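You operate a simulated robot arm through the tools that you are given. There is no shell and no other tool. Be economical: measure what you need, move in short steps, check, and stop when the job is done.

You run a simulated robot arm. Do the job below in one go: nothing can be reset, and whatever is moved stays where it is left.

Task
Empty the teal bowl into the cream pan and whisk the sugar in.
Fine: purple whisk. The bowl goes back on its shelf spot, the whisk on the table.

Only the result counts: the job must be done as asked and must still hold three seconds after the hand-in. Knocking over, shifting, dropping, spilling or breaking anything else fails it.

Robot
A 7-joint arm with a two-finger parallel gripper, fixed in place. Base frame: the origin is at the foot of the arm, x ahead of it, y to its left, z up. Lengths are in m, angles in degrees, forces in N, time in s.
With the tool pointing down near the work surface it reaches from about 0.24 to 0.72 m from the base axis. Its first joint turns from -115.0 to 115.0 degrees. Payload 3.91 kg.
The TCP is the grasp point between the finger pads, 0.03 m short of the fingertips. In the tool frame z runs along the fingers and y along their closing line. The gripper opens to 0.11 m. The fingers are 0.02 m wide and 0.01 m thick; the gripper's body (0.048 by 0.112 m) begins 0.055 m behind the TCP.
Orientation is that of the tool frame in the base frame, as a unit quaternion [x, y, z, w]. With the fingers straight down and closing along the base's y, the tool's x points along the base's -x, its y along +y and its z along -z.

Tools
- The arm moves only by the tool servo_tool. Its argument "moves" is a list of rows, each an object (a shift or turn left out is 0, a gripper value left out holds the last) with "offset": the shift along the tool's x, y, z in units of 200 mm (1.0 is 200 mm), a list of three; "rotation": the turn, a rotation vector about the tool's x, y, z in units of 60 degrees (1.0 is 60 degrees), a list of three; "grip": the finger opening in m, from 0 to 0.11. In form: [{"offset": [tx, ty, tz], "rotation": [wx, wy, wz], "grip": grip}, ...]. A call has 1 to 8 rows; each row is the pose to reach, as a shift and turn from the pose commanded when the call began, along the tool's axes at that moment. A call with a number of a shift or a turn outside -1 to 1 is refused whole. Each row takes 0.2 s and may step no farther than 0.05 m and 8.6 degrees from the row before; otherwise, or with a gripper value out of range, the whole call is refused. A pose out of reach is approached as far as the arm can. The call stops where the force on the tool passes 40 N (or 10 N more than at its start, if that is more) or the arm is blocked; 0.2 s more then pass. The fingers move at their own pace (about 0.108 m/s each) and stop on an object; they squeeze with about 33 N. The grip force told is the motor's: it shows also when the fingers shut on nothing. Time passes only in rows, and 0.2 s behind the last, so rows that repeat a pose let the fingers close. It gives the time, the measured TCP pose, the force on the tool (base axes), the opening and the grip force at its end, in the units of the frame above (readings bear some noise), with the torque about the TCP (base axes, N m) and any sound that the robot's microphone picked up.
- Cameras (640 x 400 px; columns grow to the right, rows downward): "scene" is fixed at [0.401, -0.6506, 1.7109]; the picture's right is [0.99, -0.12, 0.00], its down [-0.06, -0.52, -0.85] and it looks along [0.10, 0.84, -0.53] (base axes); focal length 320 px, centre (320, 200). "wrist" rides on the gripper at [0.072, 0.017, -0.103] in the tool frame; the picture's right is [-0.23, 0.97, 0.00], its down [-0.76, -0.18, -0.62] and it looks along [-0.61, -0.14, 0.78] (tool axes); focal length 222 px, centre (320, 200). There is no depth. A picture from a camera that has moved, and an enlarged one, comes with that camera's place and axes in the base frame and with its lens.
- snapshot(camera): a new picture of that camera. It takes no simulated time.
- raise_lower(by): slides the trunk up (or, below 0, down) by that many m; the arm rides with it, the base frame stays. It gives what a move gives, with no picture.
- enlarge(camera, box): a new picture of the part [left, top, right, bottom] of that camera's present view, enlarged. It takes no simulated time.
- finish_job(): hands the job in; it is judged then, once.

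Work in short steps. Places have to be worked out from the pictures, the camera data and where the tool is seen: move nearer, look again, correct. Check each grasp and each placing, and mend what went wrong. You have 120 turns and 68 pictures in all, those below and enlarged ones among them. Open the gripper and draw the arm clear of the work before you hand the job in, unless the task says otherwise; then end with one line.

The tools are called after "Emit:" by a JSON object that holds its "method" and its "body". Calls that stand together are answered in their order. servo_tool: Moves the arm, as the interface text tells. Its arguments: {"type":"object","properties":{"moves":{"type":"array","items":{"type":"object","properties":{"offset":{"type":"array","items":{"type":"number"}},"rotation":{"type":"array","items":{"type":"number"}},"grip":{"type":"number"}}}}},"required":["moves"]} The other tools are called the same way: raise_lower (by) slides the trunk up or down; snapshot (camera) takes a picture; enlarge (camera, box) takes an enlarged picture of a part of a camera's view; finish_job () hands the job in.

At the start:

```text
t: 0.0
tool_pos: [0.3072, 0.2537, 1.5265]
tcp_rot: [0.0, 1.0, 0.0, 0.0]
wrist_force: [0.0, 0.4, 0.3]
ft_torque: [-0.03, 0.03, 0.02]
gripper_width: 0.1099
gripper_force: 0.1
trunk travel left (down, up): [-0.925, 0.065]
```

scene: 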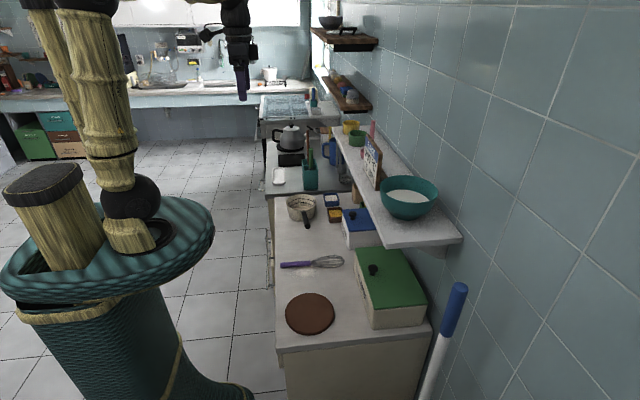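
wrist: 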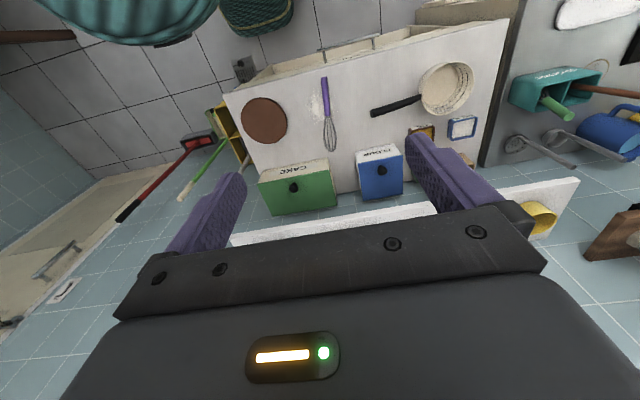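

The initial views give rough positions: table at about z 0.88, pan near (0.46, 0.58). I'll enlarge the scene to see the bowl, pan and whisk better.

Emit:
{"method": "enlarge", "body": {"camera": "scene", "box": [260, 110, 480, 250]}}

Emit:
{"method": "enlarge", "body": {"camera": "scene", "box": [260, 180, 480, 360]}}

Emit:
{"method": "enlarge", "body": {"camera": "wrist", "box": [220, 40, 520, 220]}}

```text
2.86 times, centred on (370, 180) of scene
camera zoom: at [0.401, -0.6506, 1.7109], right [0.99, -0.12, 0.0], down [-0.06, -0.52, -0.85], along [0.1, 0.84, -0.53], focal length 913 px, centre (177, 257)
```

zoom: 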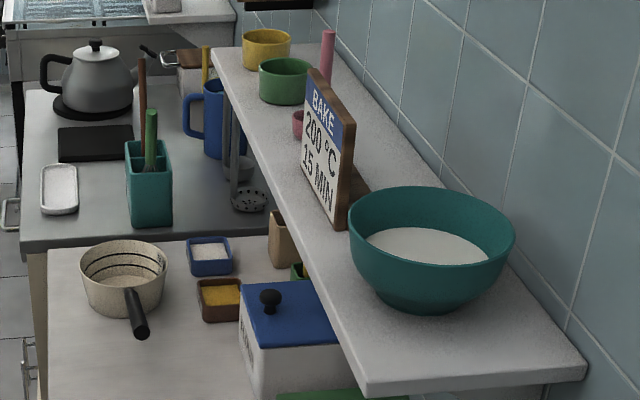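

```text
2.22 times, centred on (370, 270) of scene
camera zoom: at [0.401, -0.6506, 1.7109], right [0.99, -0.12, 0.0], down [-0.06, -0.52, -0.85], along [0.1, 0.84, -0.53], focal length 710 px, centre (209, 44)
```

zoom: 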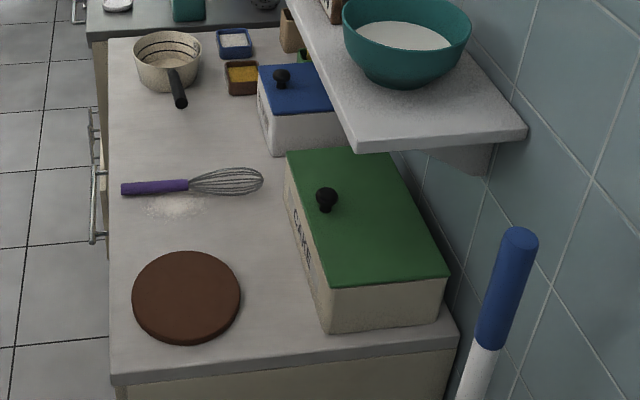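

```text
2.13 times, centred on (370, 130) of wrist
camera zoom: at [0.2351, 0.2698, 1.6297], right [0.23, 0.97, 0.0], down [0.76, -0.18, 0.62], along [0.61, -0.14, -0.78], focal length 474 px, centre (213, 349)
```

zoom: 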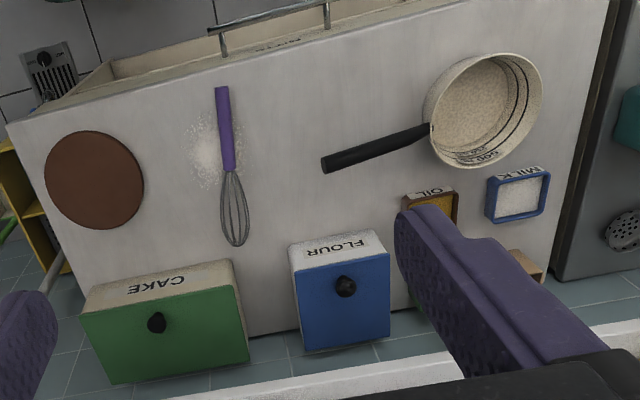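

Scene estimates: shelf top z≈1.20, bowl centre ≈(0.72, 0.03), rim ≈1.28. I move the hand toward the bowl, staying high, so the wrist camera can see it.

Emit:
{"method": "servo_tool", "body": {"moves": [{"offset": [-0.1, -0.2, 0]}, {"offset": [-0.2, -0.4, 0]}, {"offset": [-0.3, -0.6, 0]}, {"offset": [-0.4, -0.8, 0]}, {"offset": [-0.5, -1.0, 0]}]}}

Emit:
{"method": "snapshot", "body": {"camera": "wrist"}}

```text
t: 1.2
tool_pos: [0.4093, 0.0512, 1.5234]
tcp_rot: [0.0, 1.0, 0.0, -0.001]
wrist_force: [-0.5, -0.8, 0.4]
ft_torque: [0.04, 0.05, 0.04]
gripper_width: 0.1099
gripper_force: 0.0
trunk travel left (down, up): [-0.925, 0.065]
```

```text
62 pictures are left
camera wrist: at [0.3366, 0.0684, 1.629], right [0.23, 0.97, 0.0], down [0.76, -0.18, 0.62], along [0.61, -0.14, -0.78], focal length 222 px, centre (320, 200)
```

wrist: 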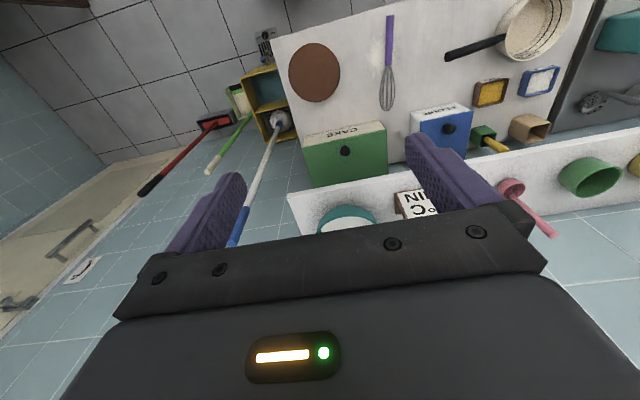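

The bowl is partly hidden by the hand; I move 0.15 m forward to see it whole.

Emit:
{"method": "servo_tool", "body": {"moves": [{"offset": [-0.22, 0, 0]}, {"offset": [-0.44, 0, 0]}, {"offset": [-0.65, 0, 0]}, {"offset": [-0.75, -0.1, 0]}]}}

Emit:
{"method": "snapshot", "body": {"camera": "wrist"}}

```text
t: 2.2
tool_pos: [0.5576, 0.0329, 1.5247]
tcp_rot: [0.0, 1.0, 0.001, -0.001]
wrist_force: [0.1, 0.2, 0.6]
ft_torque: [0.02, 0.0, 0.03]
gripper_width: 0.1101
gripper_force: 0.1
trunk travel left (down, up): [-0.925, 0.065]
```

```text
61 pictures are left
camera wrist: at [0.4855, 0.0486, 1.629], right [0.23, 0.97, 0.0], down [0.76, -0.18, 0.62], along [0.61, -0.14, -0.78], focal length 222 px, centre (320, 200)
```

wrist: 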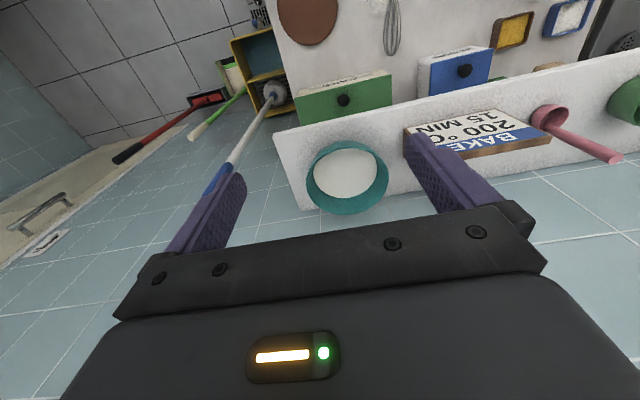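

Triangulated: rim centre ≈(0.723, 0.047, 1.272), radius ≈0.08. I zoom to read the wall slope and the sugar level.

Emit:
{"method": "enlarge", "body": {"camera": "scene", "box": [370, 165, 450, 230]}}

Emit:
{"method": "enlarge", "body": {"camera": "wrist", "box": [280, 120, 420, 220]}}

```text
6.15 times, centred on (410, 198) of scene
camera zoom: at [0.401, -0.6506, 1.7109], right [0.99, -0.12, 0.0], down [-0.06, -0.52, -0.85], along [0.1, 0.84, -0.53], focal length 1967 px, centre (-234, 215)
```

zoom: 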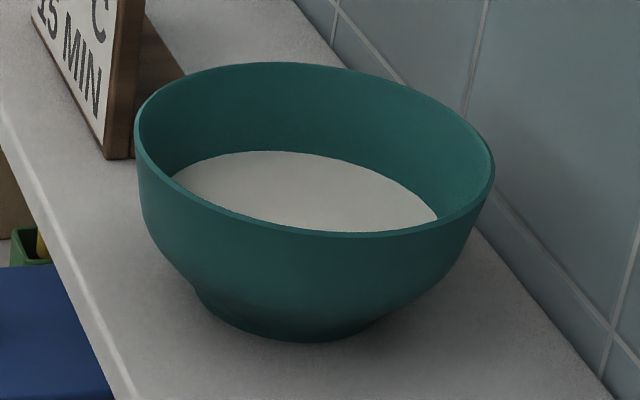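

```text
4.00 times, centred on (350, 170) of wrist
camera zoom: at [0.4855, 0.0486, 1.629], right [0.23, 0.97, 0.0], down [0.76, -0.18, 0.62], along [0.61, -0.14, -0.78], focal length 888 px, centre (200, 320)
```

zoom: 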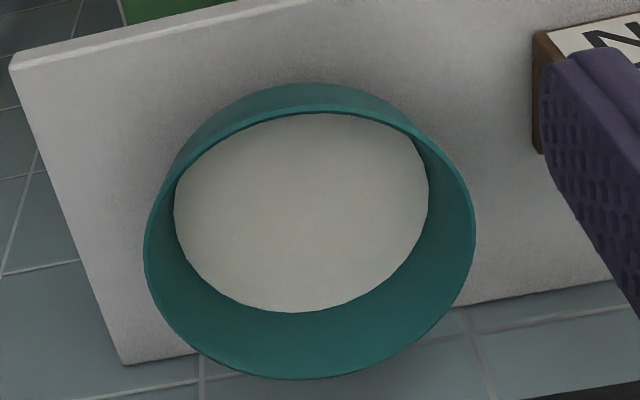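

The upper wall is steep (about 12° off vertical), sugar about 35 mm below the rim. I'll grip the near-right rim at 45°, so I move above it, turn 45° and set the opening to 0.05.

Emit:
{"method": "servo_tool", "body": {"moves": [{"offset": [-0.1, -0.04, 0], "rotation": [0, 0, 0.13], "grip": 0.05}, {"offset": [-0.2, -0.08, 0], "rotation": [0, 0, 0.26]}, {"offset": [-0.3, -0.12, 0], "rotation": [0, 0, 0.39]}, {"offset": [-0.4, -0.16, 0], "rotation": [0, 0, 0.52]}, {"offset": [-0.5, -0.19, 0], "rotation": [0, 0, 0.65]}, {"offset": [-0.55, -0.205, 0], "rotation": [0, 0, 0.75]}]}}

Emit:
{"method": "servo_tool", "body": {"moves": [{"rotation": [-0.12, 0, 0]}, {"rotation": [-0.23, 0, 0]}]}}

Emit:
{"method": "raise_lower", "body": {"by": -0.15}}

Emit:
{"method": "snapshot", "body": {"camera": "wrist"}}

Emit:
{"method": "enlarge", "body": {"camera": "scene", "box": [330, 80, 490, 240]}}

```text
t: 3.6
tool_pos: [0.6457, -0.0019, 1.5247]
tcp_rot: [0.303, 0.953, 0.001, 0.001]
wrist_force: [-0.5, 0.0, -0.5]
ft_torque: [0.02, -0.02, -0.02]
gripper_width: 0.05
gripper_force: 0.1
out of reach, approached as far as the arm can: row 5, 6
trunk travel left (down, up): [-0.925, 0.065]
```

```text
t: 4.2
tool_pos: [0.6483, -0.0021, 1.524]
tcp_rot: [0.299, 0.947, 0.115, 0.036]
wrist_force: [0.7, 0.5, 0.0]
ft_torque: [0.01, -0.04, 0.0]
gripper_width: 0.0502
gripper_force: 0.0
trunk travel left (down, up): [-0.925, 0.065]
```

```text
t: 6.0
tool_pos: [0.6465, -0.0018, 1.3749]
tcp_rot: [0.3, 0.946, 0.115, 0.038]
wrist_force: [-0.7, 1.3, 0.2]
ft_torque: [0.0, -0.02, -0.02]
gripper_width: 0.0502
gripper_force: 0.0
trunk travel left (down, up): [-0.775, 0.215]
```

```text
58 pictures are left
camera wrist: at [0.5823, 0.0325, 1.4798], right [0.73, 0.64, 0.23], down [0.44, -0.7, 0.56], along [0.53, -0.31, -0.79], focal length 222 px, centre (320, 200)
```

wrist: 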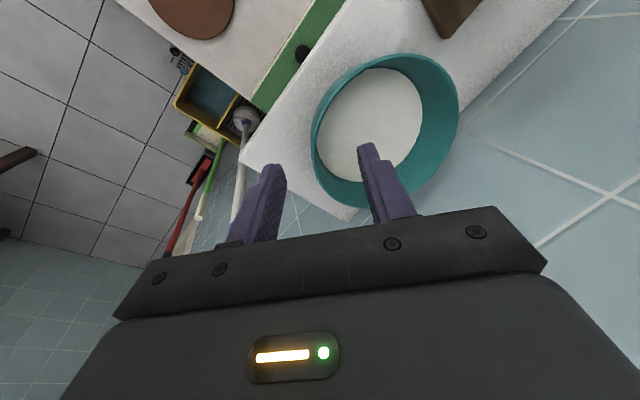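

```text
2.50 times, centred on (410, 160) of scene
camera zoom: at [0.401, -0.6506, 1.7109], right [0.99, -0.12, 0.0], down [-0.06, -0.52, -0.85], along [0.1, 0.84, -0.53], focal length 799 px, centre (95, 300)
```

zoom: 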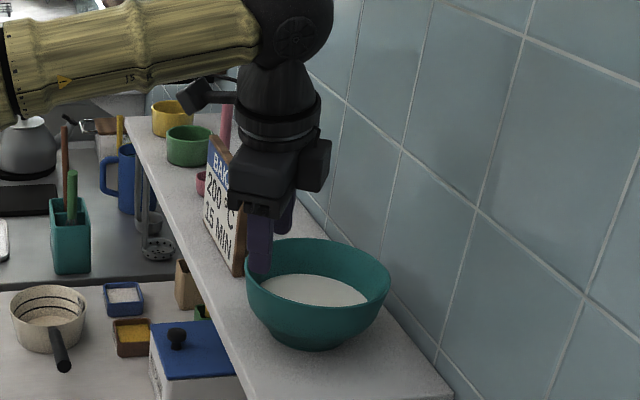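

The turn stopped at 35° at the reach limit. I'll grip closer to the robot side instead (30° off +x, target (0.654, 0.007)), turning 25° more about the vertical.

Emit:
{"method": "servo_tool", "body": {"moves": [{"offset": [0, 0.014, 0.004], "rotation": [0, -0.025, 0.1]}, {"offset": [0, 0.028, 0.007], "rotation": [0, -0.05, 0.2]}, {"offset": [0, 0.043, 0.011], "rotation": [0, -0.076, 0.3]}, {"offset": [0, 0.057, 0.014], "rotation": [0, -0.101, 0.404]}]}}

Emit:
{"method": "snapshot", "body": {"camera": "wrist"}}

```text
t: 7.0
tool_pos: [0.6543, 0.0083, 1.374]
tcp_rot: [0.498, 0.859, 0.104, 0.062]
wrist_force: [-0.1, -0.8, 0.6]
ft_torque: [-0.01, 0.02, -0.02]
gripper_width: 0.0498
gripper_force: 0.1
trunk travel left (down, up): [-0.775, 0.215]
```

```text
56 pictures are left
camera wrist: at [0.6099, 0.0665, 1.4795], right [0.93, 0.27, 0.23], down [0.1, -0.82, 0.56], along [0.35, -0.5, -0.79], focal length 222 px, centre (320, 200)
```

wrist: 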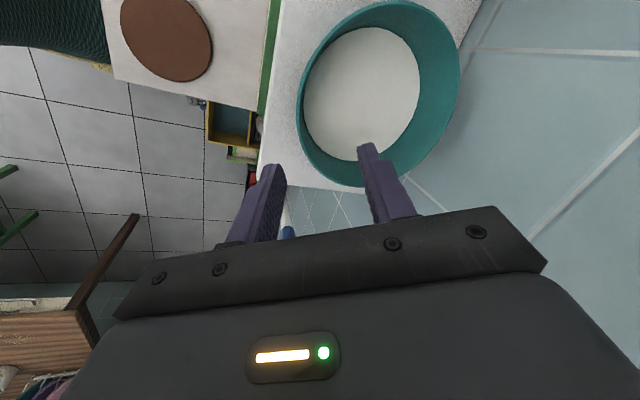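

The predicted rim point matches the image, with the rim between the fingers. I lower 0.07 m and check.

Emit:
{"method": "raise_lower", "body": {"by": -0.07}}

Emit:
{"method": "snapshot", "body": {"camera": "wrist"}}

Emit:
{"method": "enlarge", "body": {"camera": "scene", "box": [360, 120, 460, 230]}}

```text
t: 8.0
tool_pos: [0.6531, 0.0076, 1.3053]
tcp_rot: [0.497, 0.859, 0.104, 0.061]
wrist_force: [0.5, -0.3, 0.1]
ft_torque: [0.0, -0.01, 0.02]
gripper_width: 0.0499
gripper_force: 0.0
trunk travel left (down, up): [-0.705, 0.285]
```

```text
55 pictures are left
camera wrist: at [0.6096, 0.0662, 1.4097], right [0.93, 0.27, 0.24], down [0.1, -0.82, 0.56], along [0.35, -0.5, -0.79], focal length 222 px, centre (320, 200)
```

wrist: 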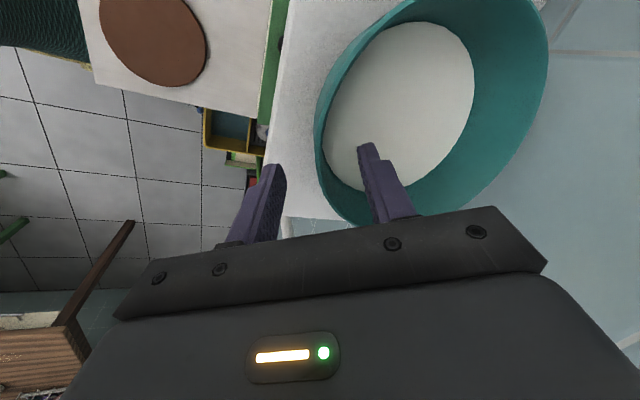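

```text
3.64 times, centred on (410, 175) of scene
camera zoom: at [0.401, -0.6506, 1.7109], right [0.99, -0.12, 0.0], down [-0.06, -0.52, -0.85], along [0.1, 0.84, -0.53], focal length 1162 px, centre (-7, 291)
```

zoom: 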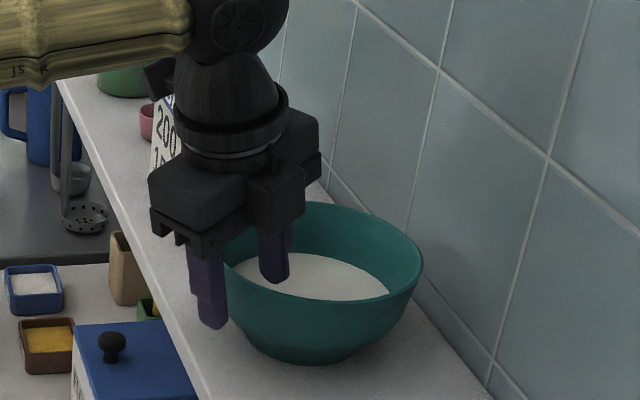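

Fingers straddle the rim well; I go down the last 0.031 m.

Emit:
{"method": "servo_tool", "body": {"moves": [{"offset": [0, -0.012, 0.05]}, {"offset": [0, -0.025, 0.1]}, {"offset": [0, -0.038, 0.15]}, {"offset": [0, -0.038, 0.15]}]}}

Emit:
{"method": "enlarge", "body": {"camera": "scene", "box": [360, 120, 460, 230]}}

```text
t: 9.0
tool_pos: [0.6532, 0.0087, 1.2739]
tcp_rot: [0.497, 0.859, 0.104, 0.062]
wrist_force: [0.1, 0.1, -0.2]
ft_torque: [0.03, 0.04, -0.03]
gripper_width: 0.0503
gripper_force: 0.0
trunk travel left (down, up): [-0.705, 0.285]
```

```text
3.64 times, centred on (410, 175) of scene
camera zoom: at [0.401, -0.6506, 1.7109], right [0.99, -0.12, 0.0], down [-0.06, -0.52, -0.85], along [0.1, 0.84, -0.53], focal length 1162 px, centre (-7, 291)
```

zoom: 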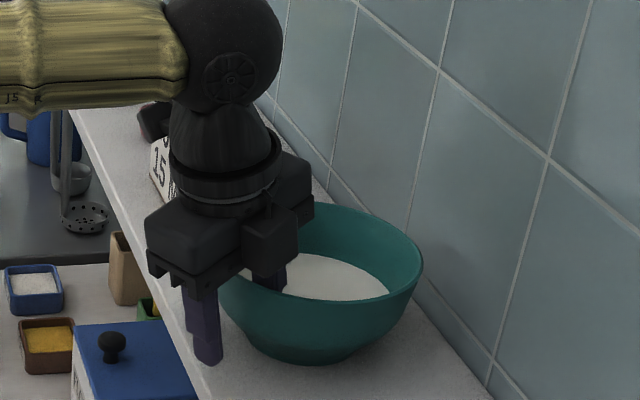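

Pose reached without contact; I close the fingers on the rim.

Emit:
{"method": "servo_tool", "body": {"moves": [{"grip": 0.03}, {"grip": 0.02}, {"grip": 0.01}, {"grip": 0.0}, {"grip": 0.0}, {"grip": 0.0}]}}

Emit:
{"method": "snapshot", "body": {"camera": "wrist"}}

Emit:
{"method": "enlarge", "body": {"camera": "scene", "box": [360, 120, 460, 230]}}

```text
t: 10.4
tool_pos: [0.6522, 0.0058, 1.2757]
tcp_rot: [0.497, 0.859, 0.106, 0.063]
wrist_force: [4.0, -3.9, 20.8]
ft_torque: [1.57, -1.28, -0.5]
gripper_width: 0.0082
gripper_force: 33.4
trunk travel left (down, up): [-0.705, 0.285]
```

```text
52 pictures are left
camera wrist: at [0.6077, 0.0646, 1.3809], right [0.93, 0.27, 0.24], down [0.1, -0.82, 0.56], along [0.35, -0.5, -0.79], focal length 222 px, centre (320, 200)
```

wrist: 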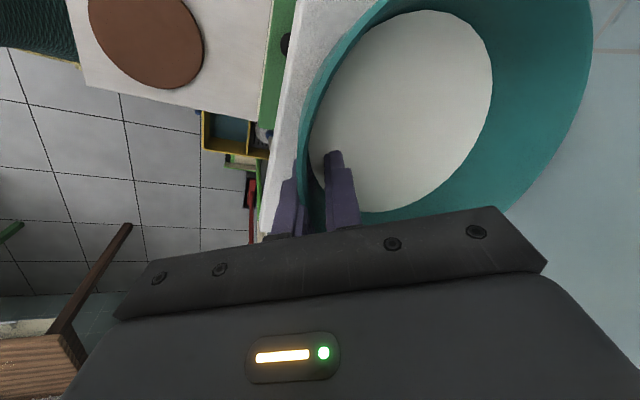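

```text
3.64 times, centred on (410, 175) of scene
camera zoom: at [0.401, -0.6506, 1.7109], right [0.99, -0.12, 0.0], down [-0.06, -0.52, -0.85], along [0.1, 0.84, -0.53], focal length 1162 px, centre (-7, 291)
```

zoom: 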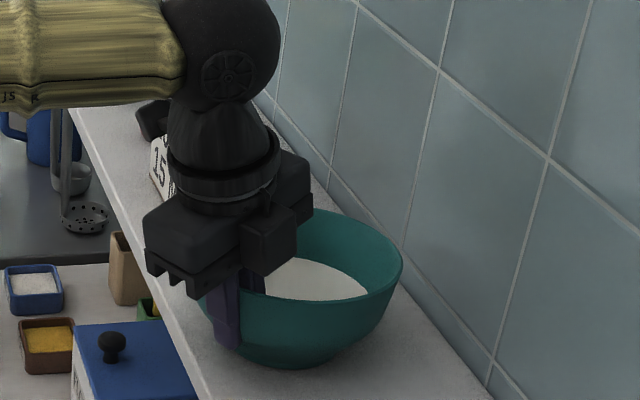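

Gripped (8 mm wall); the bowl was drawn about 18 mm toward the hand and presses its far foot on the shelf. I relieve this by tilting the hand a little further inward.

Emit:
{"method": "servo_tool", "body": {"moves": [{"rotation": [-0.017, 0, 0]}, {"rotation": [-0.035, 0, 0]}, {"rotation": [-0.035, 0, 0]}]}}

```text
t: 11.2
tool_pos: [0.6524, 0.0062, 1.2756]
tcp_rot: [0.495, 0.857, 0.121, 0.072]
wrist_force: [2.7, -4.8, 19.6]
ft_torque: [1.46, -1.25, -0.41]
gripper_width: 0.0067
gripper_force: 32.5
trunk travel left (down, up): [-0.705, 0.285]
```

The opening shrank to 6.7 mm, so the pads are aligning better; tilt a bit more.

Emit:
{"method": "servo_tool", "body": {"moves": [{"rotation": [-0.025, 0, 0]}, {"rotation": [-0.05, 0, 0]}, {"rotation": [-0.05, 0, 0]}]}}

```text
t: 12.0
tool_pos: [0.652, 0.0051, 1.2746]
tcp_rot: [0.493, 0.854, 0.142, 0.084]
wrist_force: [1.6, -7.3, 18.1]
ft_torque: [1.22, -0.95, -0.47]
gripper_width: 0.0043
gripper_force: 32.6
trunk travel left (down, up): [-0.705, 0.285]
```

Emit:
{"method": "servo_tool", "body": {"moves": [{"rotation": [-0.025, 0, 0]}, {"rotation": [-0.05, 0, 0]}, {"rotation": [-0.05, 0, 0]}]}}

Emit:
{"method": "enlarge", "body": {"camera": "scene", "box": [360, 120, 460, 230]}}

```text
t: 12.8
tool_pos: [0.6512, 0.0073, 1.2732]
tcp_rot: [0.49, 0.851, 0.165, 0.096]
wrist_force: [-3.6, -2.8, 7.9]
ft_torque: [0.24, 0.29, 0.11]
gripper_width: 0.0035
gripper_force: 33.1
trunk travel left (down, up): [-0.705, 0.285]
```

```text
3.64 times, centred on (410, 175) of scene
camera zoom: at [0.401, -0.6506, 1.7109], right [0.99, -0.12, 0.0], down [-0.06, -0.52, -0.85], along [0.1, 0.84, -0.53], focal length 1162 px, centre (-7, 291)
```

zoom: 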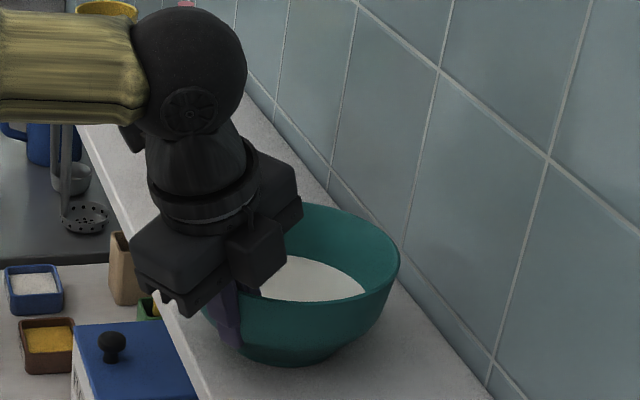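

The grip is now aligned (3.5 mm wall, low forces). I lift 0.03 m with the trunk and check.

Emit:
{"method": "raise_lower", "body": {"by": 0.03}}

Emit:
{"method": "enlarge", "body": {"camera": "scene", "box": [360, 120, 460, 230]}}

```text
t: 13.6
tool_pos: [0.6541, 0.0079, 1.3026]
tcp_rot: [0.492, 0.85, 0.164, 0.095]
wrist_force: [0.5, 0.6, -5.3]
ft_torque: [-0.18, 0.27, 0.0]
gripper_width: 0.0036
gripper_force: 32.5
trunk travel left (down, up): [-0.735, 0.255]
```

```text
3.64 times, centred on (410, 175) of scene
camera zoom: at [0.401, -0.6506, 1.7109], right [0.99, -0.12, 0.0], down [-0.06, -0.52, -0.85], along [0.1, 0.84, -0.53], focal length 1162 px, centre (-7, 291)
```

zoom: 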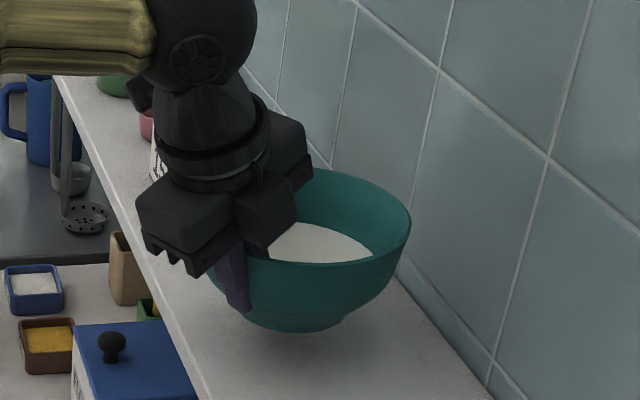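

Held level, load about 5.3 N. I draw the bowl back 0.2 m off the shelf toward the robot.

Emit:
{"method": "servo_tool", "body": {"moves": [{"offset": [0.062, -0.1, -0.04]}, {"offset": [0.15, -0.242, -0.097]}, {"offset": [0.237, -0.383, -0.153]}, {"offset": [0.325, -0.523, -0.21]}, {"offset": [0.412, -0.664, -0.266]}, {"offset": [0.475, -0.765, -0.307]}, {"offset": [0.499, -0.805, -0.323]}]}}

Emit:
{"method": "snapshot", "body": {"camera": "scene"}}

```text
t: 15.2
tool_pos: [0.453, 0.0069, 1.3024]
tcp_rot: [0.491, 0.85, 0.164, 0.098]
wrist_force: [0.4, 0.4, -4.3]
ft_torque: [-0.17, 0.23, -0.02]
gripper_width: 0.0036
gripper_force: 33.1
trunk travel left (down, up): [-0.735, 0.255]
```

```text
48 pictures are left
```

scene: 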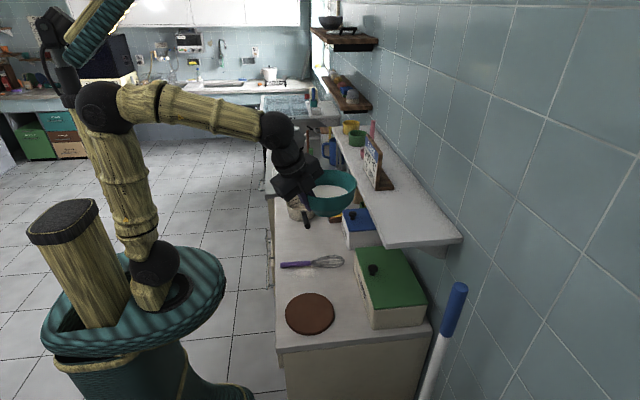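

The bowl is clear of the shelf. I turn it 60° about the vertical while moving 0.2 m toward +y.

Emit:
{"method": "servo_tool", "body": {"moves": [{"offset": [0.05, 0.027, 0.011], "rotation": [0, 0.03, -0.075]}, {"offset": [0.17, 0.092, 0.037], "rotation": [0, 0.076, -0.19]}, {"offset": [0.3, 0.16, 0.064], "rotation": [0, 0.125, -0.312]}, {"offset": [0.43, 0.23, 0.092], "rotation": [0, 0.175, -0.437]}, {"offset": [0.56, 0.3, 0.12], "rotation": [0, 0.225, -0.56]}, {"offset": [0.69, 0.367, 0.147], "rotation": [0, 0.275, -0.686]}, {"offset": [0.8, 0.426, 0.17], "rotation": [0, 0.325, -0.81]}, {"offset": [0.868, 0.462, 0.185], "rotation": [0, 0.372, -0.929]}]}}

Emit:
{"method": "snapshot", "body": {"camera": "wrist"}}

```text
t: 17.0
tool_pos: [0.4538, 0.2094, 1.3018]
tcp_rot: [-0.001, 0.982, 0.189, 0.001]
wrist_force: [0.2, 0.0, -5.3]
ft_torque: [-0.34, -0.02, -0.03]
gripper_width: 0.0036
gripper_force: 32.5
trunk travel left (down, up): [-0.735, 0.255]
```

```text
47 pictures are left
camera wrist: at [0.3805, 0.1857, 1.4051], right [0.22, 0.9, 0.36], down [0.76, -0.39, 0.52], along [0.61, 0.16, -0.78], focal length 222 px, centre (320, 200)
```

wrist: 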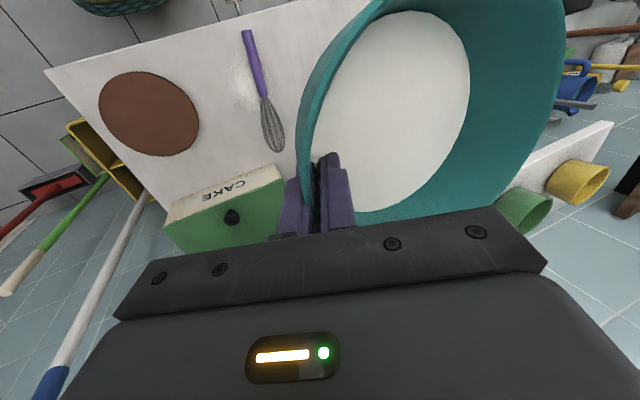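

Continuing: another 50° of turn and 0.19 m toward +y, bringing the bowl near the pan while staying high.

Emit:
{"method": "servo_tool", "body": {"moves": [{"offset": [-0.005, 0.06, 0.024], "rotation": [0, 0.022, -0.056]}, {"offset": [-0.015, 0.18, 0.072], "rotation": [0, 0.062, -0.156]}, {"offset": [-0.028, 0.31, 0.124], "rotation": [0, 0.105, -0.262]}, {"offset": [-0.04, 0.44, 0.176], "rotation": [0, 0.15, -0.375]}, {"offset": [-0.052, 0.57, 0.227], "rotation": [0, 0.195, -0.488]}, {"offset": [-0.064, 0.7, 0.279], "rotation": [0, 0.24, -0.6]}, {"offset": [-0.074, 0.81, 0.323], "rotation": [0, 0.28, -0.7]}, {"offset": [-0.08, 0.8825, 0.352], "rotation": [0, 0.309, -0.774]}]}}

Emit:
{"method": "snapshot", "body": {"camera": "scene"}}

Emit:
{"method": "snapshot", "body": {"camera": "wrist"}}

```text
t: 18.8
tool_pos: [0.469, 0.3981, 1.3031]
tcp_rot: [-0.415, 0.89, 0.171, -0.078]
wrist_force: [0.7, 0.6, -5.0]
ft_torque: [-0.19, -0.25, -0.02]
gripper_width: 0.0035
gripper_force: 33.3
trunk travel left (down, up): [-0.735, 0.255]
```

```text
46 pictures are left
```

scene: 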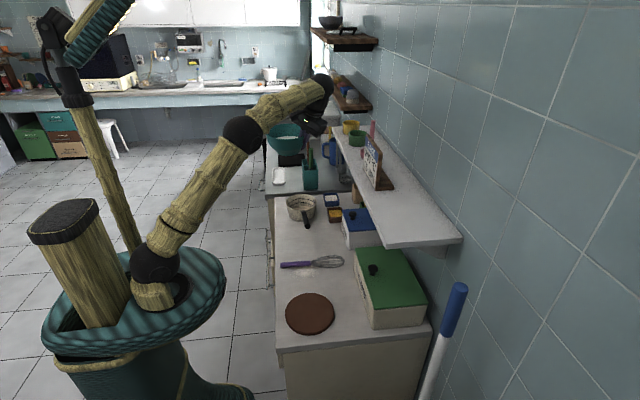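

```text
45 pictures are left
camera wrist: at [0.4398, 0.3279, 1.4056], right [-0.55, 0.76, 0.36], down [0.79, 0.33, 0.52], along [0.27, 0.57, -0.78], focal length 222 px, centre (320, 200)
```

wrist: 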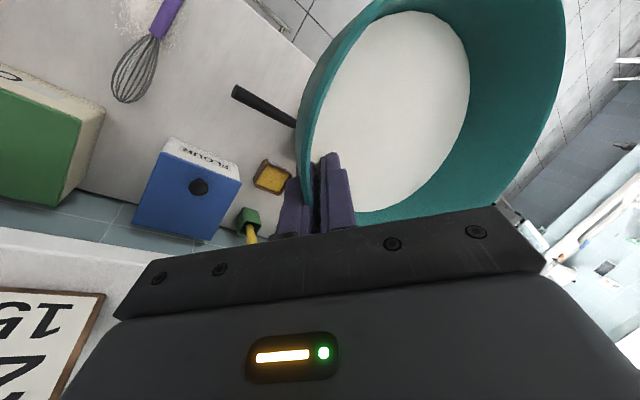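

The bowl is held steady. To keep the hand clear of the shelf I turn back 25° and descend 0.10 m, moving toward the pan.

Emit:
{"method": "servo_tool", "body": {"moves": [{"offset": [-0.03, -0.005, 0.06], "rotation": [0, -0.02, 0.05]}, {"offset": [-0.09, -0.015, 0.18], "rotation": [0, -0.055, 0.14]}, {"offset": [-0.16, -0.026, 0.32], "rotation": [0, -0.1, 0.25]}, {"offset": [-0.225, -0.036, 0.45], "rotation": [0, -0.135, 0.34]}, {"offset": [-0.262, -0.042, 0.522], "rotation": [0, -0.155, 0.387]}]}}

Emit:
{"method": "snapshot", "body": {"camera": "scene"}}

```text
t: 20.0
tool_pos: [0.48, 0.4574, 1.2027]
tcp_rot: [-0.212, 0.959, 0.184, -0.038]
wrist_force: [0.0, 0.0, -5.5]
ft_torque: [-0.27, -0.16, 0.0]
gripper_width: 0.0034
gripper_force: 32.4
trunk travel left (down, up): [-0.735, 0.255]
```

```text
44 pictures are left
```

scene: 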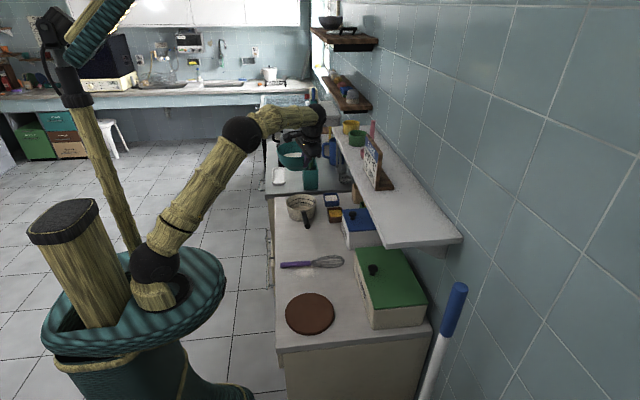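

Reached. I check the pan's position again with both cameras before going over it.

Emit:
{"method": "snapshot", "body": {"camera": "wrist"}}

Emit:
{"method": "enlarge", "body": {"camera": "scene", "box": [260, 120, 360, 240]}}

```text
43 pictures are left
camera wrist: at [0.4231, 0.406, 1.3046], right [-0.18, 0.92, 0.36], down [0.86, -0.04, 0.52], along [0.49, 0.4, -0.78], focal length 222 px, centre (320, 200)
```

wrist: 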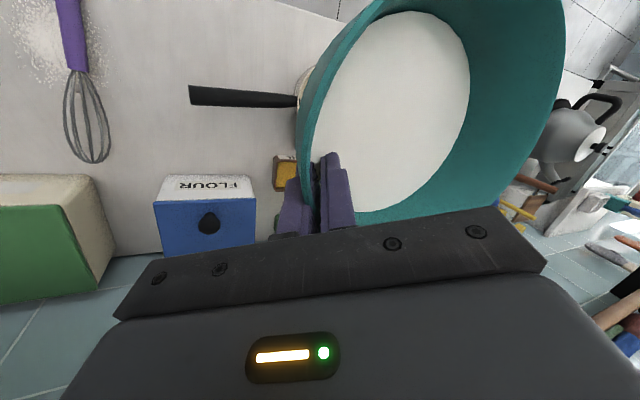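

```text
3.33 times, centred on (310, 180) of scene
camera zoom: at [0.401, -0.6506, 1.7109], right [0.99, -0.12, 0.0], down [-0.06, -0.52, -0.85], along [0.1, 0.84, -0.53], focal length 1065 px, centre (353, 267)
```

zoom: 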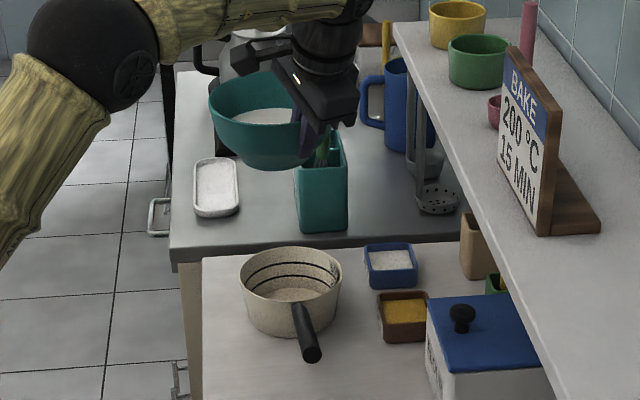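

Handle and rim rays agree: pan centre ≈(0.463, 0.598), rim z≈0.917, radius 0.07, handle toward −y rising to z≈0.95. I bring the bowl over the pan (TCP 0.511, 0.531, 1.12) with 15° of pre-tilt.

Emit:
{"method": "servo_tool", "body": {"moves": [{"offset": [-0.04, 0.014, 0.063], "rotation": [0, -0.03, -0.012]}, {"offset": [-0.11, 0.038, 0.175], "rotation": [0, -0.085, -0.034]}, {"offset": [-0.19, 0.065, 0.3], "rotation": [0, -0.15, -0.06]}, {"offset": [-0.26, 0.09, 0.415], "rotation": [0, -0.205, -0.082]}, {"offset": [-0.297, 0.102, 0.472], "rotation": [0, -0.232, -0.093]}]}}

Emit:
{"method": "enlarge", "body": {"camera": "scene", "box": [240, 120, 400, 240]}}

Emit:
{"method": "snapshot", "body": {"camera": "wrist"}}

```text
t: 21.2
tool_pos: [0.5124, 0.5318, 1.1219]
tcp_rot: [-0.235, 0.945, 0.211, 0.087]
wrist_force: [0.3, -0.9, -5.3]
ft_torque: [-0.26, -0.15, 0.06]
gripper_width: 0.0036
gripper_force: 33.3
trunk travel left (down, up): [-0.735, 0.255]
```

```text
3.33 times, centred on (320, 180) of scene
camera zoom: at [0.401, -0.6506, 1.7109], right [0.99, -0.12, 0.0], down [-0.06, -0.52, -0.85], along [0.1, 0.84, -0.53], focal length 1065 px, centre (320, 267)
```

zoom: 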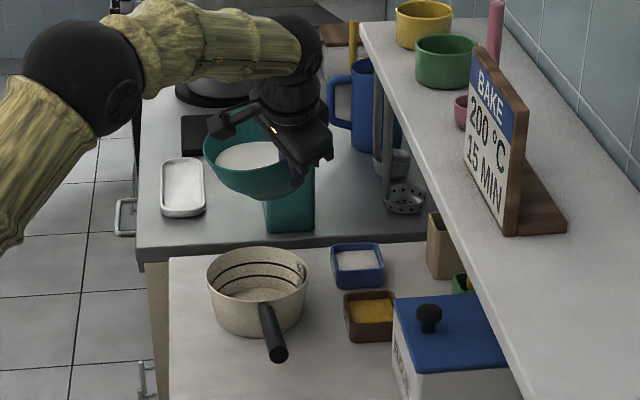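

```text
40 pictures are left
camera wrist: at [0.4336, 0.47, 1.203], right [-0.27, 0.87, 0.41], down [0.71, -0.11, 0.7], along [0.65, 0.48, -0.59], focal length 222 px, centre (320, 200)
```

wrist: 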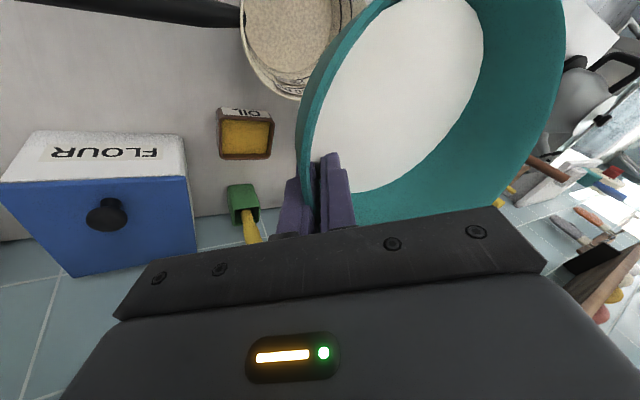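

Bowl is over the pan as predicted. I lower 0.04 m and tilt to 45°.

Emit:
{"method": "servo_tool", "body": {"moves": [{"offset": [0.013, -0.018, 0.045], "rotation": [0, -0.09, -0.036]}, {"offset": [0.026, -0.036, 0.09], "rotation": [0, -0.18, -0.072]}, {"offset": [0.04, -0.054, 0.135], "rotation": [0, -0.28, -0.112]}, {"offset": [0.052, -0.072, 0.18], "rotation": [0, -0.372, -0.148]}, {"offset": [0.052, -0.072, 0.18], "rotation": [0, -0.4645, -0.1855]}]}}

Emit:
{"method": "enlarge", "body": {"camera": "scene", "box": [240, 120, 400, 240]}}

```text
t: 22.4
tool_pos: [0.5117, 0.5334, 1.0831]
tcp_rot: [-0.268, 0.869, 0.251, 0.331]
wrist_force: [-1.1, -0.1, -3.6]
ft_torque: [-0.22, -0.04, -0.01]
gripper_width: 0.0038
gripper_force: 32.8
trunk travel left (down, up): [-0.735, 0.255]
```

```text
3.33 times, centred on (320, 180) of scene
camera zoom: at [0.401, -0.6506, 1.7109], right [0.99, -0.12, 0.0], down [-0.06, -0.52, -0.85], along [0.1, 0.84, -0.53], focal length 1065 px, centre (320, 267)
```

zoom: 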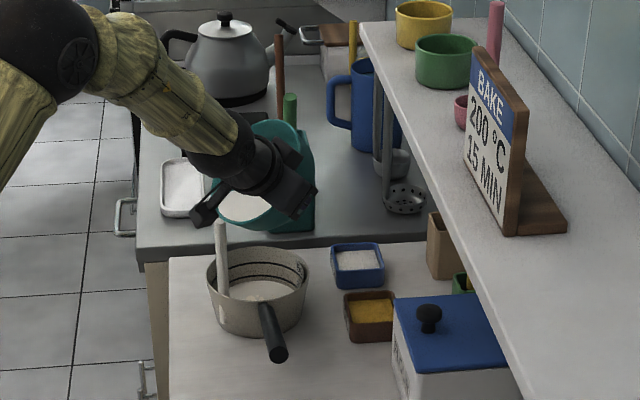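

Sugar is streaming into the pan but near its left wall; I shift 20 mm outward and hold this tilt while it flows.

Emit:
{"method": "servo_tool", "body": {"moves": [{"offset": [-0.035, -0.013, 0.033]}, {"offset": [-0.071, -0.026, 0.066]}, {"offset": [-0.071, -0.026, 0.066]}, {"offset": [-0.071, -0.026, 0.066]}, {"offset": [-0.071, -0.026, 0.066]}]}}

Emit:
{"method": "enlarge", "body": {"camera": "scene", "box": [240, 120, 400, 240]}}

```text
t: 23.6
tool_pos: [0.5299, 0.5405, 1.0837]
tcp_rot: [-0.268, 0.869, 0.251, 0.331]
wrist_force: [0.3, 0.2, -4.1]
ft_torque: [-0.19, -0.1, 0.03]
gripper_width: 0.0039
gripper_force: 33.0
trunk travel left (down, up): [-0.735, 0.255]
```

```text
3.33 times, centred on (320, 180) of scene
camera zoom: at [0.401, -0.6506, 1.7109], right [0.99, -0.12, 0.0], down [-0.06, -0.52, -0.85], along [0.1, 0.84, -0.53], focal length 1065 px, centre (320, 267)
```

zoom: 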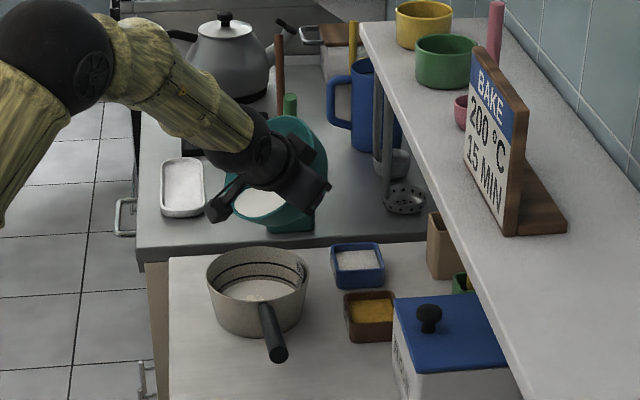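

Flow stopped and the table is clean. I tilt on to 65°, easing 12 mm back so the lip stays centred.

Emit:
{"method": "servo_tool", "body": {"moves": [{"offset": [0.008, 0.003, -0.008], "rotation": [0, -0.06, -0.025]}, {"offset": [0.017, 0.006, -0.016], "rotation": [0, -0.12, -0.05]}, {"offset": [0.025, 0.009, -0.024], "rotation": [0, -0.19, -0.075]}, {"offset": [0.034, 0.012, -0.031], "rotation": [0, -0.25, -0.1]}, {"offset": [0.042, 0.016, -0.039], "rotation": [0, -0.31, -0.124]}]}}

Emit:
{"method": "enlarge", "body": {"camera": "scene", "box": [240, 120, 400, 240]}}

```text
t: 24.8
tool_pos: [0.5189, 0.5356, 1.0825]
tcp_rot: [-0.279, 0.785, 0.27, 0.483]
wrist_force: [-0.3, -0.4, -2.8]
ft_torque: [-0.14, -0.01, 0.04]
gripper_width: 0.0034
gripper_force: 32.8
trunk travel left (down, up): [-0.735, 0.255]
```

```text
3.33 times, centred on (320, 180) of scene
camera zoom: at [0.401, -0.6506, 1.7109], right [0.99, -0.12, 0.0], down [-0.06, -0.52, -0.85], along [0.1, 0.84, -0.53], focal length 1065 px, centre (320, 267)
```

zoom: 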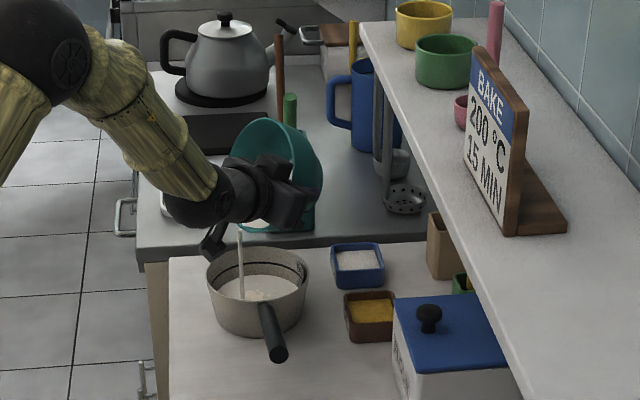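

Good stream, well centred. I tilt on to 85°, easing back 12 mm and raising 30 mm for hand clearance.

Emit:
{"method": "servo_tool", "body": {"moves": [{"offset": [-0.02, 0.009, -0.02], "rotation": [0, -0.06, -0.025]}, {"offset": [-0.044, 0.017, -0.044], "rotation": [0, -0.12, -0.05]}, {"offset": [-0.067, 0.026, -0.065], "rotation": [0, -0.19, -0.075]}, {"offset": [-0.09, 0.035, -0.087], "rotation": [0, -0.25, -0.1]}, {"offset": [-0.111, 0.0435, -0.109], "rotation": [0, -0.31, -0.124]}, {"offset": [-0.111, 0.0435, -0.109], "rotation": [0, -0.31, -0.124]}]}}

Emit:
{"method": "enlarge", "body": {"camera": "scene", "box": [240, 120, 400, 240]}}

```text
t: 26.2
tool_pos: [0.5067, 0.5308, 1.1124]
tcp_rot: [-0.281, 0.677, 0.278, 0.62]
wrist_force: [0.4, -0.7, -2.3]
ft_torque: [-0.16, -0.02, 0.0]
gripper_width: 0.0037
gripper_force: 33.0
trunk travel left (down, up): [-0.735, 0.255]
```

```text
3.33 times, centred on (320, 180) of scene
camera zoom: at [0.401, -0.6506, 1.7109], right [0.99, -0.12, 0.0], down [-0.06, -0.52, -0.85], along [0.1, 0.84, -0.53], focal length 1065 px, centre (320, 267)
```

zoom: 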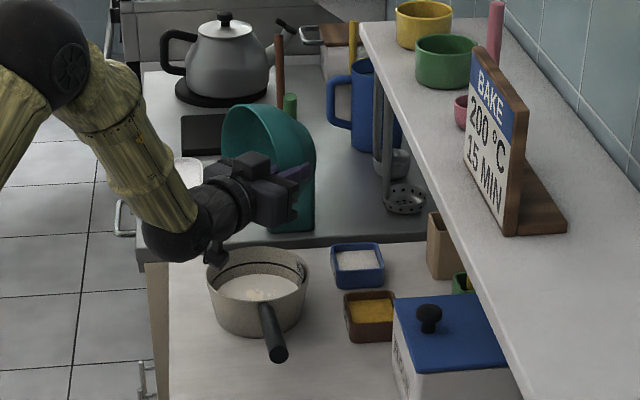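

Load down to about 2.3 N; continue to 105° with 20 mm easing back.

Emit:
{"method": "servo_tool", "body": {"moves": [{"offset": [0.002, 0.007, -0.02], "rotation": [0, -0.06, -0.025]}, {"offset": [0.004, 0.015, -0.038], "rotation": [0, -0.12, -0.05]}, {"offset": [0.005, 0.022, -0.056], "rotation": [0, -0.19, -0.075]}, {"offset": [0.007, 0.03, -0.075], "rotation": [0, -0.25, -0.1]}, {"offset": [0.009, 0.037, -0.093], "rotation": [0, -0.31, -0.124]}, {"offset": [0.009, 0.037, -0.093], "rotation": [0, -0.31, -0.124]}]}}

Emit:
{"method": "enlarge", "body": {"camera": "scene", "box": [240, 120, 400, 240]}}

Emit:
{"method": "snapshot", "body": {"camera": "wrist"}}

```text
t: 27.6
tool_pos: [0.4902, 0.5227, 1.1122]
tcp_rot: [-0.276, 0.548, 0.28, 0.738]
wrist_force: [-0.8, -0.3, -1.8]
ft_torque: [-0.18, -0.01, -0.04]
gripper_width: 0.0038
gripper_force: 32.8
trunk travel left (down, up): [-0.735, 0.255]
```

```text
3.33 times, centred on (320, 180) of scene
camera zoom: at [0.401, -0.6506, 1.7109], right [0.99, -0.12, 0.0], down [-0.06, -0.52, -0.85], along [0.1, 0.84, -0.53], focal length 1065 px, centre (320, 267)
```

zoom: 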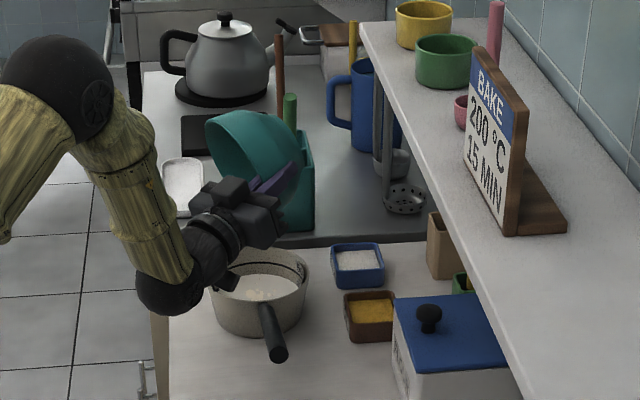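

```text
34 pictures are left
camera wrist: at [0.4273, 0.4676, 1.0161], right [-0.75, 0.65, 0.12], down [-0.46, -0.65, 0.6], along [0.47, 0.39, 0.79], focal length 222 px, centre (320, 200)
```

wrist: 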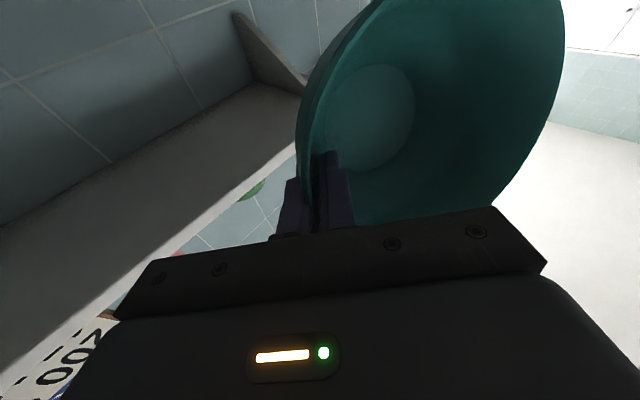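

The bowl's inside is bare: empty. I reverse the tilt by 63° while rising 60 mm.

Emit:
{"method": "servo_tool", "body": {"moves": [{"offset": [-0.036, -0.004, 0.009], "rotation": [0, 0.122, 0.049]}, {"offset": [-0.072, -0.007, 0.018], "rotation": [0, 0.244, 0.098]}, {"offset": [-0.109, -0.011, 0.027], "rotation": [0, 0.366, 0.146]}, {"offset": [-0.145, -0.014, 0.036], "rotation": [0, 0.488, 0.195]}, {"offset": [-0.181, -0.018, 0.045], "rotation": [0, 0.61, 0.244]}, {"offset": [-0.217, -0.022, 0.054], "rotation": [0, 0.732, 0.293]}, {"offset": [-0.254, -0.025, 0.063], "rotation": [0, 0.854, 0.341]}, {"offset": [-0.29, -0.029, 0.072], "rotation": [0, 0.975, 0.39]}]}}

Emit:
{"method": "enlarge", "body": {"camera": "scene", "box": [240, 120, 400, 240]}}

```text
t: 29.4
tool_pos: [0.4885, 0.5228, 1.1724]
tcp_rot: [-0.264, 0.88, 0.248, 0.306]
wrist_force: [-0.6, 0.3, -2.8]
ft_torque: [-0.17, -0.06, -0.03]
gripper_width: 0.0038
gripper_force: 33.2
trunk travel left (down, up): [-0.735, 0.255]
```

```text
3.33 times, centred on (320, 180) of scene
camera zoom: at [0.401, -0.6506, 1.7109], right [0.99, -0.12, 0.0], down [-0.06, -0.52, -0.85], along [0.1, 0.84, -0.53], focal length 1065 px, centre (320, 267)
```

zoom: 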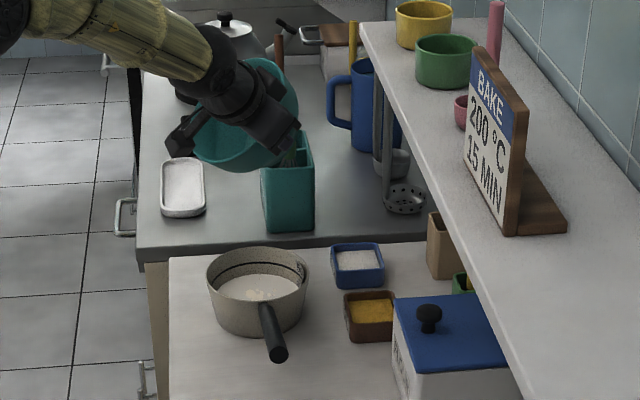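

Pan and table look clean. I level the bowl and back away up to about (0.47, 0.40, 1.30).

Emit:
{"method": "servo_tool", "body": {"moves": [{"offset": [-0.03, -0.033, -0.14], "rotation": [0, 0.108, 0.043]}, {"offset": [-0.06, -0.067, -0.283], "rotation": [0, 0.217, 0.087]}, {"offset": [-0.09, -0.1, -0.425], "rotation": [0, 0.325, 0.13]}, {"offset": [-0.12, -0.134, -0.567], "rotation": [0, 0.433, 0.173]}, {"offset": [-0.15, -0.167, -0.708], "rotation": [0, 0.542, 0.217]}, {"offset": [-0.179, -0.201, -0.85], "rotation": [0, 0.65, 0.26]}]}}

```text
t: 30.8
tool_pos: [0.4703, 0.4017, 1.3021]
tcp_rot: [-0.212, 0.959, 0.184, -0.039]
wrist_force: [0.8, -0.5, -2.5]
ft_torque: [-0.13, -0.06, -0.01]
gripper_width: 0.0037
gripper_force: 33.1
trunk travel left (down, up): [-0.735, 0.255]
```

Orientation back to pre-tilt. I reverse the transport: turn −85° and return to (0.453, 0.007, 1.303) in two calls.

Emit:
{"method": "servo_tool", "body": {"moves": [{"offset": [0.035, -0.062, -0.025], "rotation": [0, -0.025, 0.06]}, {"offset": [0.1, -0.176, -0.07], "rotation": [0, -0.06, 0.15]}, {"offset": [0.17, -0.3, -0.12], "rotation": [0, -0.1, 0.25]}, {"offset": [0.24, -0.423, -0.169], "rotation": [0, -0.14, 0.35]}, {"offset": [0.31, -0.545, -0.217], "rotation": [0, -0.18, 0.45]}, {"offset": [0.38, -0.667, -0.266], "rotation": [0, -0.22, 0.55]}, {"offset": [0.435, -0.764, -0.305], "rotation": [0, -0.253, 0.635]}, {"offset": [0.468, -0.822, -0.328], "rotation": [0, -0.278, 0.697]}]}}

Emit:
{"method": "servo_tool", "body": {"moves": [{"offset": [-0.025, -0.07, -0.028], "rotation": [0, -0.022, 0.054]}, {"offset": [-0.07, -0.2, -0.08], "rotation": [0, -0.055, 0.137]}, {"offset": [-0.115, -0.33, -0.132], "rotation": [0, -0.091, 0.229]}, {"offset": [-0.16, -0.46, -0.184], "rotation": [0, -0.128, 0.32]}, {"offset": [-0.205, -0.59, -0.236], "rotation": [0, -0.164, 0.411]}, {"offset": [-0.25, -0.72, -0.288], "rotation": [0, -0.2, 0.502]}, {"offset": [-0.285, -0.82, -0.328], "rotation": [0, -0.23, 0.575]}, {"offset": [-0.3, -0.862, -0.345], "rotation": [0, -0.247, 0.619]}]}}

```text
t: 32.6
tool_pos: [0.458, 0.2006, 1.3024]
tcp_rot: [0.171, 0.967, 0.187, 0.037]
wrist_force: [0.7, -0.2, -2.4]
ft_torque: [-0.17, 0.08, -0.04]
gripper_width: 0.0036
gripper_force: 33.1
trunk travel left (down, up): [-0.735, 0.255]
```

```text
t: 34.4
tool_pos: [0.4518, 0.0062, 1.301]
tcp_rot: [0.491, 0.85, 0.166, 0.096]
wrist_force: [0.8, 0.4, -1.7]
ft_torque: [-0.11, 0.11, -0.01]
gripper_width: 0.0037
gripper_force: 32.5
trunk travel left (down, up): [-0.735, 0.255]
```

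In front of the shelf again. I move forward to 0.671 (20 mm beyond the grip point, to undo the drag) still 30 mm above the shelf.

Emit:
{"method": "servo_tool", "body": {"moves": [{"offset": [-0.07, 0.128, 0.051]}, {"offset": [-0.165, 0.303, 0.122]}, {"offset": [-0.26, 0.477, 0.192]}, {"offset": [-0.35, 0.643, 0.258]}, {"offset": [-0.43, 0.79, 0.317]}, {"offset": [-0.48, 0.88, 0.354]}, {"offset": [-0.495, 0.909, 0.365]}]}}

Emit:
{"method": "enlarge", "body": {"camera": "scene", "box": [360, 120, 460, 230]}}

```text
t: 36.0
tool_pos: [0.6706, 0.018, 1.302]
tcp_rot: [0.491, 0.85, 0.165, 0.097]
wrist_force: [-0.6, 0.4, -2.8]
ft_torque: [-0.1, 0.13, 0.01]
gripper_width: 0.0036
gripper_force: 33.1
trunk travel left (down, up): [-0.735, 0.255]
```

```text
3.64 times, centred on (410, 175) of scene
camera zoom: at [0.401, -0.6506, 1.7109], right [0.99, -0.12, 0.0], down [-0.06, -0.52, -0.85], along [0.1, 0.84, -0.53], focal length 1162 px, centre (-7, 291)
```

zoom: 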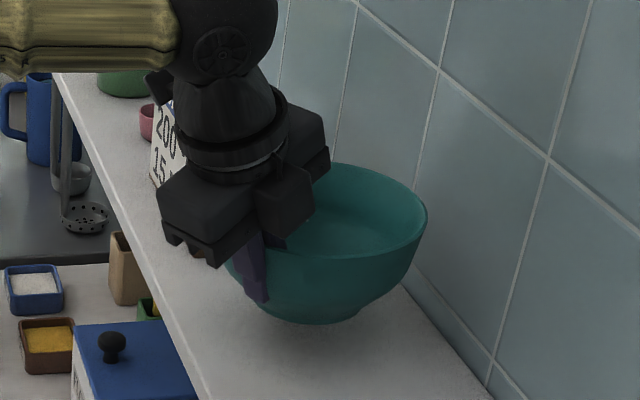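

Predicted resting place matches the original picture within a couple of pixels. I lower 28 mm gently.

Emit:
{"method": "servo_tool", "body": {"moves": [{"offset": [0, -0.013, 0.032]}, {"offset": [0, -0.026, 0.065]}, {"offset": [0, -0.04, 0.1]}, {"offset": [0, -0.052, 0.13]}, {"offset": [0, -0.052, 0.13]}]}}

```text
t: 37.2
tool_pos: [0.6693, 0.0191, 1.2749]
tcp_rot: [0.491, 0.85, 0.166, 0.097]
wrist_force: [0.2, -1.0, -2.5]
ft_torque: [-0.09, 0.15, 0.0]
gripper_width: 0.0037
gripper_force: 33.2
trunk travel left (down, up): [-0.735, 0.255]
```

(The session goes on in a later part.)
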